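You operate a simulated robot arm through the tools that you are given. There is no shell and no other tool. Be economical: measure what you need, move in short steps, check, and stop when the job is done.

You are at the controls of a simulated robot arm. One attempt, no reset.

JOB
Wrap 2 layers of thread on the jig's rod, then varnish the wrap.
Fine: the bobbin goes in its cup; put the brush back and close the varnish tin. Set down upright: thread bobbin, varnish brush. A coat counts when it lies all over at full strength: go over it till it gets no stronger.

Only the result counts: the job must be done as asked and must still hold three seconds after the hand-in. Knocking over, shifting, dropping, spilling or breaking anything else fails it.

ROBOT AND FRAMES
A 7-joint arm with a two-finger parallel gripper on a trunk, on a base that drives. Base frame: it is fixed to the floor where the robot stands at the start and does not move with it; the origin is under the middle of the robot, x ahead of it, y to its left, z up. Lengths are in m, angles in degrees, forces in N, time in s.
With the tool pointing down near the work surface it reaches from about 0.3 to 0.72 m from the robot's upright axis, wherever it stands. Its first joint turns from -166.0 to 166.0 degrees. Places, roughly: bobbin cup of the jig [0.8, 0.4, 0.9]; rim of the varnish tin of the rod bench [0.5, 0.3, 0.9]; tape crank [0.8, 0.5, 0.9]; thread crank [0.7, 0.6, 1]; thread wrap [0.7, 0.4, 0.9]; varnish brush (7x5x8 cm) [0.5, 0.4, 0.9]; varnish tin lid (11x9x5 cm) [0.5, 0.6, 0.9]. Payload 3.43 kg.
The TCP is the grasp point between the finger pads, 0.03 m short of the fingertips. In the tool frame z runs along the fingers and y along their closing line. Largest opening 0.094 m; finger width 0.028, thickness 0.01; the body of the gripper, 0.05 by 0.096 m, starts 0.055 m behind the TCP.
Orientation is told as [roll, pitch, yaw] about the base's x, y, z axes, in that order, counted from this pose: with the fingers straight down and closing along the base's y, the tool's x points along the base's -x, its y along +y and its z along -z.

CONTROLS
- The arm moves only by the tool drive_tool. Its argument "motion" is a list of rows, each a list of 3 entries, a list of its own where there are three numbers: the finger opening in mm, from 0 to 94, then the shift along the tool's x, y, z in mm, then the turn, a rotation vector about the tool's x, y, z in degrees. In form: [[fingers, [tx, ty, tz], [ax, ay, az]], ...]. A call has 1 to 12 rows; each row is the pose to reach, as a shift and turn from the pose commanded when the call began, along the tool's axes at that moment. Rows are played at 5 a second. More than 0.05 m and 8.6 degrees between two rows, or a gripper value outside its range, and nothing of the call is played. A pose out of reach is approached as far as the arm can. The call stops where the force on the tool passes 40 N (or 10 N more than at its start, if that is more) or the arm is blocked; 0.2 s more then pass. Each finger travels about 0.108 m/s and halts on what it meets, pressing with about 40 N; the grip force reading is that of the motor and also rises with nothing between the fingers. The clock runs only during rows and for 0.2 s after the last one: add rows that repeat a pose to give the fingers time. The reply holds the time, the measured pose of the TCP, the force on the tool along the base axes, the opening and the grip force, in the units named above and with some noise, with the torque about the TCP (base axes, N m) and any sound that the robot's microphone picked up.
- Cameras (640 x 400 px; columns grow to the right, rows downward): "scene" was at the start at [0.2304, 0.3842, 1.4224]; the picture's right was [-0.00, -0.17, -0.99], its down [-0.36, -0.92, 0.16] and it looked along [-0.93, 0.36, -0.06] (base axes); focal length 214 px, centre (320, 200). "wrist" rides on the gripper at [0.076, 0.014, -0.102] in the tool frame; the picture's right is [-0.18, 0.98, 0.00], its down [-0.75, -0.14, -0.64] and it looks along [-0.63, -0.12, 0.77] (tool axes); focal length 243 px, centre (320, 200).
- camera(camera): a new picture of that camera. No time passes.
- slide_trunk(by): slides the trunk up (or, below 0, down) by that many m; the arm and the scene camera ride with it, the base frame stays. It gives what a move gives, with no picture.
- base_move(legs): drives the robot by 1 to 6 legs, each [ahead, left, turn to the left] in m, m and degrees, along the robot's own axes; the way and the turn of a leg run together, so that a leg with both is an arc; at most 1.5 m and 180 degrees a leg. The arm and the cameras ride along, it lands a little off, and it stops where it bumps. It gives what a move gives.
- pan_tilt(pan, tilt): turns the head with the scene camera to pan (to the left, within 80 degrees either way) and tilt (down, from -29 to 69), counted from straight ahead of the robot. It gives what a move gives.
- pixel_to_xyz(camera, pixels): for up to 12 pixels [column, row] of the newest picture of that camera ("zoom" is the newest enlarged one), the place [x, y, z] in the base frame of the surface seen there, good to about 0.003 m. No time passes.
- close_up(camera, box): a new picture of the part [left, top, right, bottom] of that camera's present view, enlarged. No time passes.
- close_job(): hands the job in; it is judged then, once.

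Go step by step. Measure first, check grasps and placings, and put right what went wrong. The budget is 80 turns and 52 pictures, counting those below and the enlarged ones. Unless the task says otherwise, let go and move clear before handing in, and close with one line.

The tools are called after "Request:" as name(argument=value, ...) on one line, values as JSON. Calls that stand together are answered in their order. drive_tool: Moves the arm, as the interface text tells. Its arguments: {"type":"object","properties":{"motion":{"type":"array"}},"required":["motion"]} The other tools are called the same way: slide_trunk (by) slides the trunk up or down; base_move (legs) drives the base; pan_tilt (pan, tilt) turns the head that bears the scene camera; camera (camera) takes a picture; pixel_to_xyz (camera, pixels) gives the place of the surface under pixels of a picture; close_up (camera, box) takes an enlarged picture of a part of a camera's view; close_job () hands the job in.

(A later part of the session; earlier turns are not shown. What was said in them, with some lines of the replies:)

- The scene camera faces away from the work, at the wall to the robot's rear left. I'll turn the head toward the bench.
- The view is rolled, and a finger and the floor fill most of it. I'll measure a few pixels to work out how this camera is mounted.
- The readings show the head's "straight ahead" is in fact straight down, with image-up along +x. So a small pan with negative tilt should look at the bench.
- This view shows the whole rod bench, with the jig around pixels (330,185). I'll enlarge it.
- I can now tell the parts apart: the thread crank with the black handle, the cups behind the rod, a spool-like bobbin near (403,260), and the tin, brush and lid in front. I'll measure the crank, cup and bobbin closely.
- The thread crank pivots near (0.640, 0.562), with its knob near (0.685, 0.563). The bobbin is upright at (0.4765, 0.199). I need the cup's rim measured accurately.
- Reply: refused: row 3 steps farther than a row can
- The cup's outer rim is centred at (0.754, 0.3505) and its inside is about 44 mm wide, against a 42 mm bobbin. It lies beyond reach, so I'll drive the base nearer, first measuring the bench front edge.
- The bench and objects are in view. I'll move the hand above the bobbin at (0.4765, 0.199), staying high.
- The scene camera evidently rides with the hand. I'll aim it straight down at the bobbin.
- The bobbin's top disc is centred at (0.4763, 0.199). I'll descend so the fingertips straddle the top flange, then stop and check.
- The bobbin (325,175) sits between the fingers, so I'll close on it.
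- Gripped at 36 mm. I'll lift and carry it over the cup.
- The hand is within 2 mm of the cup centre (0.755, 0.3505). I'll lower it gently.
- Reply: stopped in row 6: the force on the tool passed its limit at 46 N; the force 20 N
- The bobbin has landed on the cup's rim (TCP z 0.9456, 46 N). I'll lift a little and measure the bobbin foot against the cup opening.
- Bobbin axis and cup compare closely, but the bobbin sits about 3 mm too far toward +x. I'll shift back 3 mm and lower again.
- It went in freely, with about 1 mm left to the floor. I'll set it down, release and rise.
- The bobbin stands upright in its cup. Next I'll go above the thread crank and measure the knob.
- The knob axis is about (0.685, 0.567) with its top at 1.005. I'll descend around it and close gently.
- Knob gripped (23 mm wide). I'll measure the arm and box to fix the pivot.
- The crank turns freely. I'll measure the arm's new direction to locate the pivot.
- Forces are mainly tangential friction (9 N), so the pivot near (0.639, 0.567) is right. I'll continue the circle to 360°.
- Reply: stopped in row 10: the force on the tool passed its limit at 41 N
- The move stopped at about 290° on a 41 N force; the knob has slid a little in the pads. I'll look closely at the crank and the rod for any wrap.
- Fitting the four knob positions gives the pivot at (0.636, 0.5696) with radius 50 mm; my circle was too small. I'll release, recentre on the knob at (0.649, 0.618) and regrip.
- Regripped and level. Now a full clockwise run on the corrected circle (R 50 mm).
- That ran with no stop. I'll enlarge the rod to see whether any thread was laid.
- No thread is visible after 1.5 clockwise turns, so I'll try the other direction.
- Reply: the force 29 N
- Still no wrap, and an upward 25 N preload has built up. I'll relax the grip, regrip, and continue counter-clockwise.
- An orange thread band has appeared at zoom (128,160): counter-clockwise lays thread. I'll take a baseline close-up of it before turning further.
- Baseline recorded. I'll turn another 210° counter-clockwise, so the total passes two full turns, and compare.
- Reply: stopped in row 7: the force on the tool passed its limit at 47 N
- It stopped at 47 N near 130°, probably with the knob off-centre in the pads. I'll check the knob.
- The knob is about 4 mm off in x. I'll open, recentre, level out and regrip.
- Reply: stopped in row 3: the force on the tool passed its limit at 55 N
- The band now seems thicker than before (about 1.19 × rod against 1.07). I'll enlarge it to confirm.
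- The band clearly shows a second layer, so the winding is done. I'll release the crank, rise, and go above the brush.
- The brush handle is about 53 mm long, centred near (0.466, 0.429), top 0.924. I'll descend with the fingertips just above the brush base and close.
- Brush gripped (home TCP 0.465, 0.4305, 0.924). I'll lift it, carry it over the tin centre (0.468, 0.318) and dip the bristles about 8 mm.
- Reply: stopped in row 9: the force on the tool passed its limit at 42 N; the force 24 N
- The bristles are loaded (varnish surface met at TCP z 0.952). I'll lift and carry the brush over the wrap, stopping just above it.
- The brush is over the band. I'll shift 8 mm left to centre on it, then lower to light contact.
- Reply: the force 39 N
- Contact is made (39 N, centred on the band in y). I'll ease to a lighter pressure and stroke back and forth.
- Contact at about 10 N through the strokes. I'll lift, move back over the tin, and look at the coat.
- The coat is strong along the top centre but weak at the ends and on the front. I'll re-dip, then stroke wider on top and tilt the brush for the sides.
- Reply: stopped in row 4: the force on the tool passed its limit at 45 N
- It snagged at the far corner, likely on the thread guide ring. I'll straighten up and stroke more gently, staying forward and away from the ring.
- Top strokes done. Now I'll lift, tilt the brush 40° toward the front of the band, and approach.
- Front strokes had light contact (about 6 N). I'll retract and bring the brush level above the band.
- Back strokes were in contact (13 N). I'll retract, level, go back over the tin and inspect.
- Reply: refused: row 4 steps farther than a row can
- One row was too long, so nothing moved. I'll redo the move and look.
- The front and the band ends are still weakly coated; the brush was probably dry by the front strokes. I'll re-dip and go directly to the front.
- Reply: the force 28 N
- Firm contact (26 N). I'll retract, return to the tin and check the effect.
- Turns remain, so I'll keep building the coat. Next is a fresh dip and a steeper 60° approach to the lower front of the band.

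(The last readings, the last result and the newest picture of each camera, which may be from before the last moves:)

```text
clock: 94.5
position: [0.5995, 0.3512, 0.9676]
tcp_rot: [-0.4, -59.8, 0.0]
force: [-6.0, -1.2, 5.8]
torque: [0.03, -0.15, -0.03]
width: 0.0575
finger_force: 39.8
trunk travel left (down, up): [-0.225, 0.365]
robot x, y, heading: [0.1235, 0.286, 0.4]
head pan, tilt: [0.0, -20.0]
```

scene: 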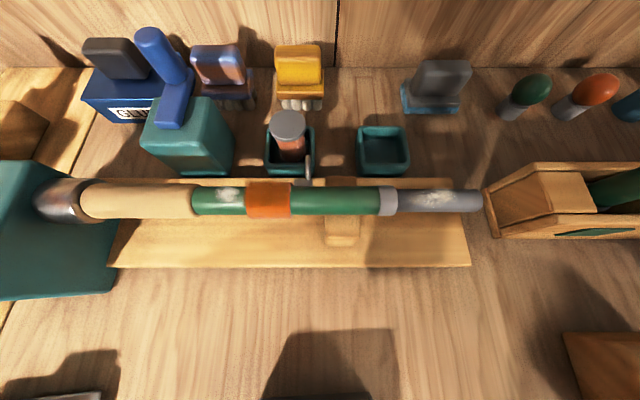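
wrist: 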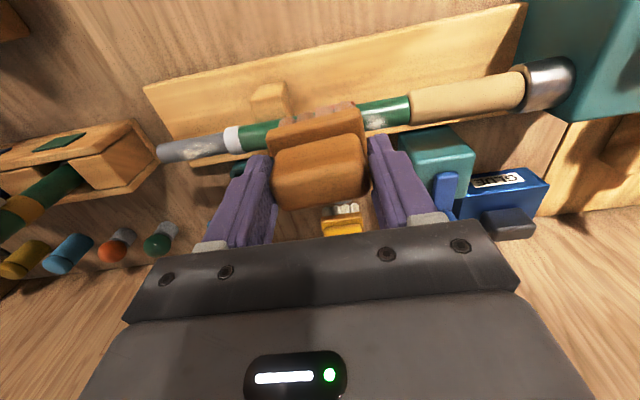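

Request:
drive_tool(motion=[[30, [0, 9, 1], [0, 0, 0]], [30, [0, 18, 1], [0, 0, 0]], [30, [0, 0, 1], [0, 0, 0]], [30, [0, -18, 1], [0, 0, 0]], [30, [-7, -18, 1], [0, 0, 0]], [30, [-7, 0, 1], [0, 0, 0]], [30, [-7, 18, 1], [0, 0, 0]], [30, [6, 18, 1], [0, 0, 0]], [30, [6, 0, 1], [0, 0, 0]], [30, [6, -18, 1], [0, 0, 0]], [30, [0, -18, 1], [0, 0, 0]], [30, [0, 0, 1], [0, 0, 0]]])

Request:
drive_tool(motion=[[30, [0, 9, 0], [0, 0, 0]], [30, [0, 18, 0], [0, 0, 0]], [30, [0, 0, 0], [0, 0, 0]], [30, [0, -18, 0], [0, 0, 0]], [30, [-7, -18, 0], [0, 0, 0]], [30, [-7, 0, 0], [0, 0, 0]], [30, [-7, 18, 0], [0, 0, 0]], [30, [6, 18, 0], [0, 0, 0]], [30, [6, 0, 0], [0, 0, 0]], [30, [6, -18, 0], [0, 0, 0]], [30, [0, -18, 0], [0, 0, 0]], [30, [0, 0, 0], [0, 0, 0]]])

Request:
drive_tool(motion=[[30, [0, 0, -40], [0, 0, 0]], [30, [0, -4, -75], [0, 8, 0]], [30, [-8, -8, -105], [0, 16, 0]], [30, [-16, -12, -116], [0, 24, 0]], [30, [-24, -16, -116], [0, 32, 0]], [30, [-32, -17, -116], [0, 40, 0]], [30, [-40, -17, -116], [0, 48, 0]], [30, [-40, -17, -116], [0, 56, 0]], [30, [-40, -17, -116], [0, 60, 0]], [30, [-40, -17, -116], [0, 60, 0]]])

```text
clock: 97.1
position: [0.6, 0.3486, 0.9677]
tcp_rot: [-0.4, -60.0, -0.2]
force: [-9.9, -4.7, 6.9]
torque: [-0.46, -0.08, -0.7]
width: 0.0572
finger_force: 39.8
trunk travel left (down, up): [-0.225, 0.365]
robot x, y, heading: [0.1226, 0.2832, 0.3]
head pan, tilt: [0.0, -20.0]
```

```text
clock: 99.7
position: [0.6009, 0.3489, 0.9667]
tcp_rot: [-0.4, -59.9, -0.2]
force: [-10.8, -5.3, 7.7]
torque: [-0.47, -0.06, -0.68]
width: 0.0573
finger_force: 40.5
trunk travel left (down, up): [-0.225, 0.365]
robot x, y, heading: [0.1243, 0.2844, 0.0]
head pan, tilt: [0.0, -20.0]
```

```text
clock: 101.9
position: [0.5198, 0.3379, 1.0597]
tcp_rot: [-0.1, 0.2, -0.2]
force: [1.0, 0.3, -0.7]
torque: [0.01, -0.01, 0.03]
width: 0.0575
finger_force: 39.8
out of reach, approached as far as the arm can: row 2, 3, 4
trunk travel left (down, up): [-0.225, 0.365]
robot x, y, heading: [0.1228, 0.2826, 0.3]
head pan, tilt: [0.0, -20.0]
```

Now a fresh dip and another round of wide top strokes.

Request:
drive_tool(motion=[[30, [25, -10, 0], [0, 0, 0]], [30, [50, -19, 20], [0, 0, 0]], [30, [50, -19, 60], [0, 0, 0]], [30, [50, -19, 95], [0, 0, 0]], [30, [50, -19, 105], [0, 0, 0]], [30, [50, -19, 105], [0, 0, 0]], [30, [50, -19, 60], [0, 0, 0]], [30, [50, -19, 19], [0, 0, 0]], [30, [5, -10, 19], [0, 0, 0]], [30, [-40, 0, 19], [0, 0, 0]], [30, [-85, 8, 19], [0, 0, 0]], [30, [-130, 15, 19], [0, 0, 0]]])

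Request:
drive_tool(motion=[[30, [-8, 0, 20], [0, 0, 0]], [30, [-8, 0, 29], [0, 0, 0]], [30, [-8, 0, 32], [0, 0, 0]], [30, [-8, 16, 32], [0, 0, 0]], [30, [-8, 0, 32], [0, 0, 0]], [30, [-8, -14, 32], [0, 0, 0]], [30, [0, -14, 32], [0, 0, 0]], [30, [0, 16, 32], [0, 0, 0]], [30, [6, 16, 32], [0, 0, 0]], [30, [6, -14, 32], [0, 0, 0]], [30, [-4, -14, 32], [0, 0, 0]], [30, [-4, 16, 32], [0, 0, 0]]])

```text
clock: 104.5
position: [0.6494, 0.3538, 1.0382]
tcp_rot: [-0.2, 0.3, -0.2]
force: [0.6, -0.1, -0.9]
torque: [-0.04, 0.0, -0.02]
width: 0.0574
finger_force: 39.7
trunk travel left (down, up): [-0.225, 0.365]
robot x, y, heading: [0.1239, 0.2853, 0.4]
head pan, tilt: [0.0, -20.0]
```

```text
clock: 107.1
position: [0.6511, 0.3663, 1.008]
tcp_rot: [-0.1, 0.2, -0.2]
force: [-12.7, -0.1, 0.4]
torque: [-0.07, 0.86, 0.38]
width: 0.0575
finger_force: 40.5
trunk travel left (down, up): [-0.225, 0.365]
robot x, y, heading: [0.124, 0.2854, 0.5]
head pan, tilt: [0.0, -20.0]
```

Request:
drive_tool(motion=[[30, [0, 0, -8], [0, 0, 0]], [30, [-10, 0, -4], [0, 0, 0]], [30, [-10, 0, -0.5], [0, 0, 0]], [30, [-10, -14, -0.5], [0, 0, 0]], [30, [-10, -26, -0.5], [0, 0, 0]], [30, [-5, -26, -0.5], [0, 0, 0]], [30, [-5, -14, -0.5], [0, 0, 0]], [30, [-5, 2, -0.5], [0, 0, 0]], [30, [-12, 2, -0.5], [0, 0, 0]], [30, [-12, -14, -0.5], [0, 0, 0]], [30, [-12, -22, -0.5], [0, 0, 0]], [30, [-6, 0, -0.5], [0, 0, 0]]])

Request:
drive_tool(motion=[[30, [0, 0, -25], [0, 0, 0]], [30, [0, 0, -53], [0, 0, 0]], [30, [0, 2, -53], [0, 0, 0]]])

```text
clock: 109.7
position: [0.6588, 0.3635, 1.0081]
tcp_rot: [-0.2, 0.2, -0.4]
force: [3.4, -4.9, 12.8]
torque: [-0.78, -0.37, 0.04]
width: 0.0573
finger_force: 39.8
trunk travel left (down, up): [-0.225, 0.365]
robot x, y, heading: [0.1204, 0.281, 0.1]
head pan, tilt: [0.0, -20.0]
```

```text
clock: 110.5
position: [0.6601, 0.3689, 1.0606]
tcp_rot: [-0.1, 0.1, -0.2]
force: [0.6, -0.3, -0.3]
torque: [0.01, 0.02, 0.02]
width: 0.0575
finger_force: 39.6
trunk travel left (down, up): [-0.225, 0.365]
robot x, y, heading: [0.1253, 0.2863, 0.2]
head pan, tilt: [0.0, -20.0]
```

Next a fresh dip, then the back side as before.

Request:
drive_tool(motion=[[30, [45, -12, 0], [0, 0, 0]], [30, [90, -24, 0], [0, 0, 0]], [30, [135, -36, 10], [0, 0, 0]], [30, [175, -48, 20], [0, 0, 0]], [30, [191, -50, 45], [0, 0, 0]], [30, [191, -50, 90], [0, 0, 0]], [30, [191, -50, 105.5], [0, 0, 0]], [30, [191, -50, 105.5], [0, 0, 0]], [30, [191, -50, 60], [0, 0, 0]], [30, [191, -50, 20], [0, 0, 0]]])

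Request:
drive_tool(motion=[[30, [-45, 12, 0], [0, 0, 0]], [30, [-90, 24, -8], [0, 0, 0]], [30, [-135, 36, -16], [0, 0, 0]], [30, [-175, 46, -20], [0, 0, 0]], [30, [-191, 50, -20], [0, 0, 0]], [30, [-191, 50, -20], [0, 0, 0]]])

Request:
drive_tool(motion=[[30, [-15, 0, -10], [0, 8, 0]], [30, [-35, 0, -10], [0, 16, 0]], [30, [-55, 0, 0], [0, 24, 0]], [30, [-64, 0, 20], [0, 32, 0]], [30, [-67, 0, 49], [0, 35, 0]], [30, [-61, 0, 58], [0, 35, 0]], [30, [-57.6, 0, 63], [0, 35, 0]], [30, [-57.6, 0, 63], [0, 35, 0]]])

```text
clock: 112.7
position: [0.4674, 0.3177, 1.0396]
tcp_rot: [-0.1, 0.3, -0.2]
force: [-0.4, -0.4, -1.4]
torque: [0.01, 0.0, -0.01]
width: 0.0576
finger_force: 39.8
trunk travel left (down, up): [-0.225, 0.365]
robot x, y, heading: [0.1244, 0.2828, 0.1]
head pan, tilt: [0.0, -20.0]
```

```text
clock: 114.1
position: [0.6596, 0.3687, 1.0598]
tcp_rot: [0.0, 0.0, -0.1]
force: [-1.3, -0.6, -1.0]
torque: [-0.02, 0.05, 0.03]
width: 0.0575
finger_force: 40.3
trunk travel left (down, up): [-0.225, 0.365]
robot x, y, heading: [0.1246, 0.2822, 0.1]
head pan, tilt: [0.0, -20.0]
```

```text
clock: 115.9
position: [0.7174, 0.3687, 0.9984]
tcp_rot: [-0.1, 35.1, -0.3]
force: [-0.9, -0.5, -0.7]
torque: [0.01, -0.04, 0.02]
width: 0.0571
finger_force: 40.1
trunk travel left (down, up): [-0.225, 0.365]
robot x, y, heading: [0.1258, 0.2868, 0.0]
head pan, tilt: [0.0, -20.0]
```

Request:
drive_tool(motion=[[30, [0, 0, 2], [0, 0, 0]], [30, [0, 0, 4.5], [0, 0, 0]], [30, [0, 12, 4.5], [0, 0, 0]], [30, [0, -3, 4.5], [0, 0, 0]], [30, [7, -3, 4.5], [0, 0, 0]], [30, [7, 12, 4.5], [0, 0, 0]], [30, [-6, 12, 4.5], [0, 0, 0]], [30, [-6, -3, 4.5], [0, 0, 0]], [30, [0, -3, 4.5], [0, 0, 0]], [30, [0, 12, 4.5], [0, 0, 0]], [30, [0, -3, 4.5], [0, 0, 0]], [30, [0, 4, 4.5], [0, 0, 0]]])

Request:
drive_tool(motion=[[30, [0, 0, -30], [0, 0, 0]], [30, [20, -3, -55], [0, -8, 0]], [30, [45, -6, -55], [0, -16, 0]], [30, [65, -8, -50], [0, -24, 0]], [30, [80, -9, -40], [0, -32, 0]], [30, [88, -10, -30], [0, -35, 0]], [30, [88, -10, -30], [0, -35, 0]]])

Request:
drive_tool(motion=[[30, [45, -10, 0], [0, 0, 0]], [30, [90, -20, 5], [0, 0, 0]], [30, [130, -30, 15], [0, 0, 0]], [30, [165, -37, 25], [0, 0, 0]], [30, [190, -43, 29], [0, 0, 0]], [30, [190, -43, 29], [0, 0, 0]]])

Request:
close_up(camera="scene", box=[228, 175, 308, 225])

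```text
clock: 118.5
position: [0.7154, 0.3721, 0.9961]
tcp_rot: [-0.1, 35.3, -0.3]
force: [4.0, 0.8, 1.7]
torque: [0.0, -0.11, 0.03]
width: 0.0571
finger_force: 39.5
trunk travel left (down, up): [-0.225, 0.365]
robot x, y, heading: [0.1234, 0.2838, 0.2]
head pan, tilt: [0.0, -20.0]
```

```text
clock: 120.1
position: [0.6606, 0.3618, 1.0703]
tcp_rot: [-0.1, 0.2, -0.2]
force: [-0.6, -0.1, -0.3]
torque: [0.03, -0.01, 0.02]
width: 0.0573
finger_force: 39.7
trunk travel left (down, up): [-0.225, 0.365]
robot x, y, heading: [0.1202, 0.2843, 0.3]
head pan, tilt: [0.0, -20.0]
```

```text
clock: 121.5
position: [0.4697, 0.3185, 1.0401]
tcp_rot: [-0.1, 0.2, -0.3]
force: [1.0, 0.3, 0.6]
torque: [0.01, 0.0, -0.05]
width: 0.0572
finger_force: 39.7
trunk travel left (down, up): [-0.225, 0.365]
robot x, y, heading: [0.1201, 0.2838, 0.2]
head pan, tilt: [0.0, -20.0]
```

```text
8.00 times, centred on (268, 200) of scene
```

zoom: 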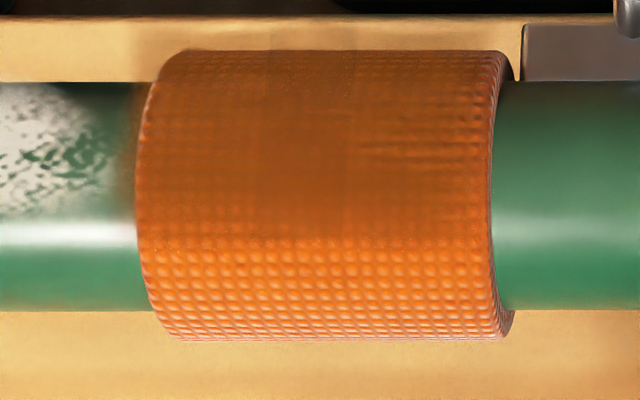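

The coat is strongest in the middle column and weaker at the right end (zoom 380–490) and left end. So the brush centre matters: I'll re-dip and work the right end, then the left.

Request:
drive_tool(motion=[[30, [0.5, 0, 45], [0, 0, 0]], [30, [0.5, 0, 75], [0, 0, 0]], [30, [0.5, 0, 86], [0, 0, 0]], [30, [0.5, 0, 86], [0, 0, 0]], [30, [0.5, 0, 45], [0, 0, 0]], [30, [0.5, 0, 0], [0, 0, 0]], [30, [-45, 5, 0], [0, 0, 0]], [30, [-90, 11, 0], [0, 0, 0]], [30, [-135, 16, 0], [0, 0, 0]], [30, [-180, 21, 0], [0, 0, 0]], [30, [-186, 21, 15], [0, 0, 0]], [30, [-186, 21, 26], [0, 0, 0]]])

Request:
drive_tool(motion=[[30, [0, 0, 3], [0, 0, 0]], [30, [0, 0, 5.5], [0, 0, 0]], [30, [-6, -4, 5.5], [0, 0, 0]], [30, [-6, 4, 5.5], [0, 0, 0]], [30, [0, 4, 5.5], [0, 0, 0]], [30, [0, -4, 5.5], [0, 0, 0]], [30, [5, -4, 5.5], [0, 0, 0]], [30, [5, 4, 5.5], [0, 0, 0]], [30, [0, -6, 5.5], [0, 0, 0]], [30, [-6, 0, 5.5], [0, 0, 0]], [30, [0, 5, 5.5], [0, 0, 0]], [30, [0, 0, 5.5], [0, 0, 0]]])

```text
clock: 124.1
position: [0.6551, 0.3413, 1.0156]
tcp_rot: [-0.2, 0.1, -0.1]
force: [0.0, 0.2, -0.3]
torque: [-0.02, -0.01, -0.02]
width: 0.0574
finger_force: 40.6
trunk travel left (down, up): [-0.225, 0.365]
robot x, y, heading: [0.122, 0.285, 0.3]
head pan, tilt: [0.0, -20.0]
```

```text
clock: 126.7
position: [0.6569, 0.3404, 1.01]
tcp_rot: [-0.1, 0.2, -0.2]
force: [0.6, 0.3, -1.3]
torque: [-0.02, 0.01, 0.01]
width: 0.0573
finger_force: 40.6
trunk travel left (down, up): [-0.225, 0.365]
robot x, y, heading: [0.1234, 0.2846, 0.5]
head pan, tilt: [0.0, -20.0]
```

Request:
drive_tool(motion=[[30, [0, -3, 2], [0, 0, 0]], [30, [-6, -6, 2], [0, 0, 0]], [30, [-6, 2, 2], [0, 0, 0]], [30, [0, 2, 2], [0, 0, 0]], [30, [0, -6, 2], [0, 0, 0]], [30, [5, -6, 2], [0, 0, 0]], [30, [5, 2, 2], [0, 0, 0]], [30, [-6, 2, 2], [0, 0, 0]], [30, [-6, -6, 2], [0, 0, 0]], [30, [0, -6, 2], [0, 0, 0]], [30, [0, 2, 2], [0, 0, 0]], [30, [0, 6, 2], [0, 0, 0]]])

Request:
drive_tool(motion=[[30, [0, 12, 0], [0, 0, 0]], [30, [-4, 20, 0], [0, 0, 0]], [30, [-4, 26, 0], [0, 0, 0]], [30, [0, 26, 0], [0, 0, 0]], [30, [0, 18, 0], [0, 0, 0]], [30, [5, 18, 0], [0, 0, 0]], [30, [5, 27, 0], [0, 0, 0]], [30, [-6, 27, 0], [0, 0, 0]], [30, [-6, 18, 0], [0, 0, 0]], [30, [0, 22, 0], [0, 0, 0]], [30, [0, 28, 0], [0, 0, 0]], [30, [0, 20, 0], [0, 0, 0]]])

Request:
drive_tool(motion=[[30, [0, -4, -25], [0, 0, 0]], [30, [0, -8, -50], [0, 0, 0]], [30, [0, -8, -50], [0, 0, 0]]])

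```text
clock: 129.3
position: [0.6544, 0.3432, 1.0076]
tcp_rot: [-0.2, 0.2, -0.4]
force: [2.0, -8.8, 19.1]
torque: [-0.47, -0.46, -0.15]
width: 0.0574
finger_force: 39.8
trunk travel left (down, up): [-0.225, 0.365]
robot x, y, heading: [0.124, 0.2862, 0.3]
head pan, tilt: [0.0, -20.0]
```

```text
clock: 131.9
position: [0.6543, 0.3699, 1.0077]
tcp_rot: [0.0, 0.0, -0.2]
force: [3.0, 6.6, 15.0]
torque: [0.46, -0.45, 0.11]
width: 0.0571
finger_force: 40.7
trunk travel left (down, up): [-0.225, 0.365]
robot x, y, heading: [0.1224, 0.2872, 0.1]
head pan, tilt: [0.0, -20.0]
```

```text
clock: 132.7
position: [0.6583, 0.3595, 1.0573]
tcp_rot: [-0.1, 0.3, -0.2]
force: [0.6, -0.6, -1.4]
torque: [0.0, -0.03, 0.02]
width: 0.0574
finger_force: 40.4
trunk travel left (down, up): [-0.225, 0.365]
robot x, y, heading: [0.1215, 0.2827, 0.2]
head pan, tilt: [0.0, -20.0]
5 turns are left
```

Only 5 turns remain, so I must finish now. I'll put the brush back at its home (TCP 0.465, 0.4305), release, rise, and take the last picture to check it and locate lid and tin.

Request:
drive_tool(motion=[[30, [45, 15, 0], [0, 0, 0]], [30, [90, 32, 0], [0, 0, 0]], [30, [135, 48, 5], [0, 0, 0]], [30, [172, 63, 10], [0, 0, 0]], [30, [193, 71, 17], [0, 0, 0]], [30, [193, 71, 60], [0, 0, 0]], [30, [193, 71, 100], [0, 0, 0]], [30, [193, 71, 120], [0, 0, 0]], [30, [193, 71, 127], [0, 0, 0]], [30, [193, 71, 130], [0, 0, 0]], [30, [193, 71, 132], [0, 0, 0]], [30, [193, 71, 132], [0, 0, 0]]])

Request:
drive_tool(motion=[[65, [0, 0, 0], [0, 0, 0]], [85, [0, 0, 0], [0, 0, 0]], [94, [0, 0, 0], [0, 0, 0]], [94, [0, 0, 0], [0, 0, 0]], [94, [0, 0, -45], [0, 0, 0]], [94, [0, 0, -90], [0, 0, 0]], [94, [0, 0, -135], [0, 0, 0]], [94, [0, 0, -176], [0, 0, 0]], [94, [0, 0, -176], [0, 0, 0]]])

Request:
camera(camera="wrist")

Request:
pixel_to_xyz(camera="wrist", pixels=[[330, 88], [308, 92], [350, 86], [436, 62], [420, 66], [450, 60], [430, 50], [430, 70], [197, 76], [268, 58], [284, 108], [222, 133]])

```text
clock: 135.3
position: [0.4628, 0.4303, 0.9258]
tcp_rot: [-0.1, 0.3, -0.2]
force: [0.2, 0.0, -0.4]
torque: [0.04, 0.02, -0.02]
width: 0.0575
finger_force: 40.2
trunk travel left (down, up): [-0.225, 0.365]
robot x, y, heading: [0.1217, 0.2823, 0.2]
head pan, tilt: [0.0, -20.0]
```

```text
clock: 137.3
position: [0.4643, 0.43, 1.1031]
tcp_rot: [-0.1, 0.2, -0.2]
force: [-0.5, 0.2, -0.2]
torque: [0.02, 0.04, -0.02]
width: 0.0941
finger_force: 0.0
trunk travel left (down, up): [-0.225, 0.365]
robot x, y, heading: [0.1225, 0.2854, 0.2]
head pan, tilt: [0.0, -20.0]
```

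```text
0 pictures are left
```

wrist: 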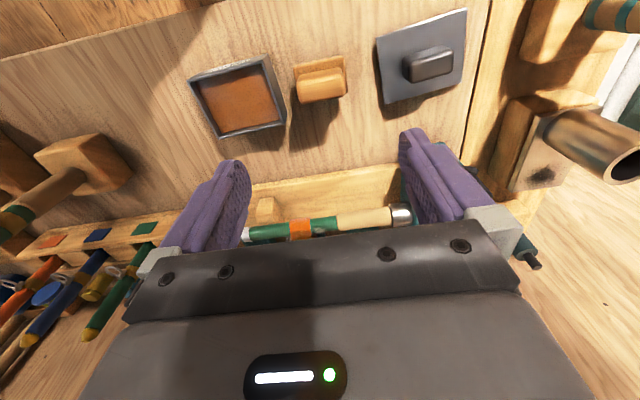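

```text
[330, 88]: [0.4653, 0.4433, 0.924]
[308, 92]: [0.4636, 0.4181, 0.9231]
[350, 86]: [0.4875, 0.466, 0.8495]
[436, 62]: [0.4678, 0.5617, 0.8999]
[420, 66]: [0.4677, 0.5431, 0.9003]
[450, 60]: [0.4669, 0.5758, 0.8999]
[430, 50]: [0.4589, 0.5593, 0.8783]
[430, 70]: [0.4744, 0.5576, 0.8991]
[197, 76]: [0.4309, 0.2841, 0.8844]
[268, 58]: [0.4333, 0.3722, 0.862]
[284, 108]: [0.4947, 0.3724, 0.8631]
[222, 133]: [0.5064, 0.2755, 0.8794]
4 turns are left
```

The brush stands upright at home. I'll measure the lid edges, its handle and the tin rim precisely on this last picture.

Request:
pixel_to_xyz(camera="wrist", pixels=[[404, 72], [408, 70], [452, 62], [454, 58], [430, 55], [430, 78], [383, 75], [462, 45], [420, 28], [424, 90], [427, 66], [390, 50]])

Request:
pixel_to_xyz(camera="wrist", pixels=[[203, 108], [204, 106], [277, 90], [275, 92], [230, 69], [230, 67], [252, 130], [252, 128], [218, 134], [283, 122], [194, 80], [266, 60]])

Request:
pixel_to_xyz(camera="wrist", pixels=[[380, 42], [464, 14], [461, 76], [387, 101], [378, 60], [464, 50], [425, 24], [425, 92], [320, 88], [298, 92], [343, 84], [208, 110]])

```text
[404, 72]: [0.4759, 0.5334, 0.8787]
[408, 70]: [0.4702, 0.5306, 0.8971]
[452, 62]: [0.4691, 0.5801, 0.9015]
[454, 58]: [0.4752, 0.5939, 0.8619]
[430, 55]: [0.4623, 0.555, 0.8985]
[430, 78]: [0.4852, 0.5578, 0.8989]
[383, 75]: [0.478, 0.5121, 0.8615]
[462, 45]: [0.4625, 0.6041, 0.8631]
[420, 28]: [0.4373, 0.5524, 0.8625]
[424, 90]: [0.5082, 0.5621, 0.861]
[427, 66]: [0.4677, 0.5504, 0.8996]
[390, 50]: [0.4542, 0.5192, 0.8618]
```

```text
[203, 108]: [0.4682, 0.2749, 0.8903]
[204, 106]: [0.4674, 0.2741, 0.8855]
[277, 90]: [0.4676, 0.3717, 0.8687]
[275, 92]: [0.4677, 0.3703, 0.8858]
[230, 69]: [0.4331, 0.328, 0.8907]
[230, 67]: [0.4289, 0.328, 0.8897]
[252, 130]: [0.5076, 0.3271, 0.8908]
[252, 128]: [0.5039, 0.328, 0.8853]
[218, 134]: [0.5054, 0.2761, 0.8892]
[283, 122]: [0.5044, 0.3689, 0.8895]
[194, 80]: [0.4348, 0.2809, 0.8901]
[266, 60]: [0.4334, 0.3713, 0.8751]
```

```text
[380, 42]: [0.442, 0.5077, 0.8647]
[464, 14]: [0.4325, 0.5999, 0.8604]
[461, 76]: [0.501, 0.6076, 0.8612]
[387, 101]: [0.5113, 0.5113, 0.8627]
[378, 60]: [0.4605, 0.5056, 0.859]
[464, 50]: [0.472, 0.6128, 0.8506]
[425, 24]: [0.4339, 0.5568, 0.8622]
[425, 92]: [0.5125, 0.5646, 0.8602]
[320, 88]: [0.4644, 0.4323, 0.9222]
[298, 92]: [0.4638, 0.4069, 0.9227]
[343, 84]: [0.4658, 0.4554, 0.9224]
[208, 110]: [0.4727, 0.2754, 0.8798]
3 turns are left
```

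Tin rim centre is about (0.468, 0.320), top 0.8905; lid handle centre about (0.472, 0.5525), top 0.900. I'll grip the lid's handle, lift it over the brush, and hold it just above the tin.

Request:
drive_tool(motion=[[94, [-3, 40, 0], [0, 0, 0]], [94, [-6, 80, 0], [0, 0, 0]], [94, [-8, 122.5, 0], [0, 0, 0]], [94, [-8, 122.5, 45], [0, 0, 0]], [94, [-8, 122.5, 90], [0, 0, 0]], [94, [-8, 122.5, 135], [0, 0, 0]], [94, [-8, 122.5, 175], [0, 0, 0]], [94, [-8, 122.5, 195], [0, 0, 0]], [94, [-8, 122.5, 203], [0, 0, 0]], [94, [-8, 122.5, 203], [0, 0, 0]]])

Request:
drive_tool(motion=[[75, [0, 0, 0], [0, 0, 0]], [55, [0, 0, 0], [0, 0, 0]], [35, [0, 0, 0], [0, 0, 0]], [30, [0, 0, 0], [0, 0, 0]], [30, [0, 0, 0], [0, 0, 0]], [30, [0, 0, -20], [0, 0, 0]], [30, [0, 0, -65], [0, 0, 0]], [30, [0, 0, -110], [0, 0, 0]], [30, [0, 0, -110], [0, 0, 0]]])

Request:
drive_tool(motion=[[30, [1, -45, 0], [0, 0, 0]], [30, [2, -90, 0], [0, 0, 0]], [30, [3, -135, 0], [0, 0, 0]], [30, [4, -180, 0], [0, 0, 0]], [30, [4.5, -215, 0], [0, 0, 0]], [30, [4.5, -232.5, 0], [0, 0, 0]], [30, [4.5, -232.5, 30], [0, 0, 0]], [30, [4.5, -232.5, 55], [0, 0, 0]], [30, [4.5, -232.5, 62], [0, 0, 0]], [30, [4.5, -232.5, 62], [0, 0, 0]]])

```text
clock: 138.9
position: [0.4747, 0.5561, 0.9518]
tcp_rot: [0.5, -0.7, -0.1]
force: [-6.9, 1.1, 13.8]
torque: [0.31, -1.92, 0.27]
width: 0.0938
finger_force: 0.0
trunk travel left (down, up): [-0.225, 0.365]
robot x, y, heading: [0.124, 0.2862, 0.2]
head pan, tilt: [0.0, -20.0]
stopped in row 7: the force on the tool passed its limit at 80 N (the readings are from after the stop); the commanded pose is now the measured one
```

```text
clock: 140.9
position: [0.4717, 0.5561, 1.0615]
tcp_rot: [0.4, -0.3, -0.2]
force: [-0.1, -1.1, 0.5]
torque: [-0.02, 0.0, 0.04]
width: 0.0301
finger_force: 0.2
trunk travel left (down, up): [-0.225, 0.365]
robot x, y, heading: [0.1234, 0.2827, 0.3]
head pan, tilt: [0.0, -20.0]
```

```text
clock: 143.1
position: [0.4696, 0.3236, 0.9953]
tcp_rot: [0.5, -0.6, -0.2]
force: [0.0, -0.4, 0.5]
torque: [0.01, 0.01, 0.03]
width: 0.0301
finger_force: 0.0
trunk travel left (down, up): [-0.225, 0.365]
robot x, y, heading: [0.1214, 0.2836, 0.3]
head pan, tilt: [0.0, -20.0]
2 turns are left
```

The hand's housing hit the crank knob (contact around (0.586, 0.583, 1.005)), so the lid was not reached and the fingers closed on air. I'll yaw the hand by −90° so that housing points away from the crank, then grip the lid handle across its width and lift.

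Request:
drive_tool(motion=[[50, [0, 0, -40], [0, 0, 0]], [94, [0, 0, -78.5], [0.5, 0.6, 0]], [94, [0, 45, -78.5], [0.5, 0.6, 0]], [94, [-1, 90, -78.5], [0.5, 0.6, 0]], [94, [-1, 135, -78.5], [0.5, 0.6, 0]], [94, [-2, 180, -78.5], [0.5, 0.6, 0]], [94, [-2.5, 220, -78.5], [0.5, 0.6, 0]], [94, [-2.5, 230, -78.5], [0.5, 0.6, 0]], [94, [-2.5, 230, -78.5], [0.5, 0.6, 0]]])

Request:
drive_tool(motion=[[94, [0, 0, 0], [0, 0, 8]], [94, [0, 0, 0], [0, 0, 16]], [94, [0, 0, 0], [0, 0, 24]], [94, [0, 0, 0], [0, 0, 32]], [94, [0, 0, 0], [0, 0, 40]], [94, [0, 0, 0], [0, 0, 48]], [94, [0, 0, 0], [0, 0, 56]], [94, [0, 0, 0], [0, 0, 64]], [94, [0, 0, 0], [0, 0, 72]], [94, [0, 0, 0], [0, 0, 80]], [94, [0, 0, 0], [0, 0, 86]], [94, [0, 0, 0], [0, 0, 89.8]]])

Request:
drive_tool(motion=[[94, [0, 0, 0], [0, 0, 0]], [94, [0, 0, 45], [0, 0, 0]], [94, [0, 0, 90], [0, 0, 0]], [94, [0, 0, 130], [0, 0, 0]], [94, [0, 0, 155], [0, 0, 0]], [94, [0, 0, 168], [0, 0, 0]], [94, [0, 0, 174.5], [0, 0, 0]], [94, [0, 0, 174.5], [0, 0, 0]]])

Request:
drive_tool(motion=[[70, [0, 0, 0], [0, 0, 0]], [45, [0, 0, 0], [0, 0, 0]], [25, [0, 0, 0], [0, 0, 0]], [10, [0, 0, 0], [0, 0, 0]], [10, [0, 0, 0], [0, 0, 0]], [10, [0, 0, 0], [0, 0, 0]], [10, [0, 0, -20], [0, 0, 0]], [10, [0, 0, -65], [0, 0, 0]], [10, [0, 0, -110], [0, 0, 0]], [10, [0, 0, -110], [0, 0, 0]]])

```text
clock: 145.1
position: [0.4695, 0.5536, 1.0764]
tcp_rot: [0.0, 0.1, -0.2]
force: [0.4, 0.0, 0.2]
torque: [-0.03, 0.02, -0.02]
width: 0.094
finger_force: 0.1
trunk travel left (down, up): [-0.225, 0.365]
robot x, y, heading: [0.1218, 0.2833, 0.3]
head pan, tilt: [0.0, -20.0]
```

```text
clock: 147.7
position: [0.471, 0.5526, 1.078]
tcp_rot: [-0.1, 0.0, -90.1]
force: [0.8, -0.4, -0.3]
torque: [0.04, 0.02, 0.01]
width: 0.0941
finger_force: 0.0
trunk travel left (down, up): [-0.225, 0.365]
robot x, y, heading: [0.1252, 0.2847, 0.4]
head pan, tilt: [0.0, -20.0]
```

```text
clock: 149.5
position: [0.4703, 0.554, 0.9019]
tcp_rot: [-0.1, 0.0, -90.1]
force: [-0.5, 0.1, 0.3]
torque: [0.0, -0.02, -0.03]
width: 0.0939
finger_force: 0.0
trunk travel left (down, up): [-0.225, 0.365]
robot x, y, heading: [0.121, 0.2855, 0.5]
head pan, tilt: [0.0, -20.0]
```

```text
clock: 151.7
position: [0.4727, 0.553, 1.012]
tcp_rot: [-0.1, -0.1, -90.0]
force: [-0.4, 0.1, -0.4]
torque: [-0.01, -0.03, -0.02]
width: 0.0291
finger_force: 40.0
trunk travel left (down, up): [-0.225, 0.365]
robot x, y, heading: [0.1259, 0.2862, 0.5]
head pan, tilt: [0.0, -20.0]
1 turns are left
```

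The lid is held (29 mm grip) and clear. This is the last turn, so I'll carry it to the tin centre (0.468, 0.320), lower until it seats, release, move clear and hand in. The coat's final strokes and the lid's seating go unchecked, since no pictures are left.

Request:
drive_tool(motion=[[10, [-45, 0, 0], [0, 0, 0]], [10, [-90, -1, 0], [0, 0, 0]], [10, [-135, -2, 0], [0, 0, 0]], [10, [-180, -3, 0], [0, 0, 0]], [10, [-218, -3, 0], [0, 0, 0]], [10, [-234, -3, 0], [0, 0, 0]], [10, [-234, -3, 0], [0, 0, 0]], [10, [-234, -3, 30], [0, 0, 0]], [10, [-234, -3, 50], [0, 0, 0]], [10, [-234, -3, 57], [0, 0, 0]], [10, [-234, -3, 57], [0, 0, 0]]])

Request:
drive_tool(motion=[[10, [0, 0, 4], [0, 0, 0]], [10, [0, 0, 8], [0, 0, 0]], [10, [0, 0, 11], [0, 0, 0]], [10, [0, 0, 13], [0, 0, 0]], [10, [0, 0, 15], [0, 0, 0]], [10, [0, 0, 17], [0, 0, 0]], [10, [0, 0, 19], [0, 0, 0]], [10, [0, 0, 21], [0, 0, 0]], [10, [0, 0, 23], [0, 0, 0]], [10, [0, 0, 25], [0, 0, 0]], [10, [0, 0, 27], [0, 0, 0]], [10, [0, 0, 29], [0, 0, 0]]])

Request:
drive_tool(motion=[[30, [0, 0, 0], [0, 0, 0]], [45, [0, 0, 0], [0, 0, 0]], [70, [0, 0, 0], [0, 0, 0]], [80, [0, 0, 0], [0, 0, 0]], [80, [0, 0, 0], [0, 0, 0]], [80, [0, 0, -45], [0, 0, 0]], [80, [0, 0, -90], [0, 0, 0]], [80, [0, 0, -135], [0, 0, 0]], [80, [0, 0, -135], [0, 0, 0]]])

Request:
close_job()

```text
clock: 154.1
position: [0.4686, 0.319, 0.9547]
tcp_rot: [-0.1, 0.1, -90.0]
force: [0.3, 0.5, -1.3]
torque: [0.01, -0.01, 0.0]
width: 0.0294
finger_force: 40.2
trunk travel left (down, up): [-0.225, 0.365]
robot x, y, heading: [0.1226, 0.2806, 0.3]
head pan, tilt: [0.0, -20.0]
```

```text
clock: 155.9
position: [0.4674, 0.3189, 0.9366]
tcp_rot: [0.1, 0.1, -89.9]
force: [-5.0, 0.0, 27.4]
torque: [-0.35, 0.26, -0.01]
width: 0.025
finger_force: 40.4
trunk travel left (down, up): [-0.225, 0.365]
robot x, y, heading: [0.1238, 0.2877, 0.1]
head pan, tilt: [0.0, -20.0]
stopped in row 9: the force on the tool passed its limit at 47 N (the readings are from after the stop); the commanded pose is now the measured one
```

```text
clock: 157.9
position: [0.4676, 0.3197, 1.0715]
tcp_rot: [-0.1, 0.0, -90.0]
force: [-0.2, 0.3, -0.7]
torque: [-0.04, 0.0, 0.0]
width: 0.0802
finger_force: 0.1
trunk travel left (down, up): [-0.225, 0.365]
robot x, y, heading: [0.1203, 0.2819, 0.0]
head pan, tilt: [0.0, -20.0]
```

```text
The job is handed in.
```

I handed the job in: two thread layers are wound, the bobbin is upright in its cup, the brush is back upright and the lid is on the tin, but I can't confirm the varnish is at full strength all over. The last look, before the final strokes on the band's ends, showed those ends and the front still weaker than the middle. The lid's seating is judged only from the 47 N contact when I pressed it down.
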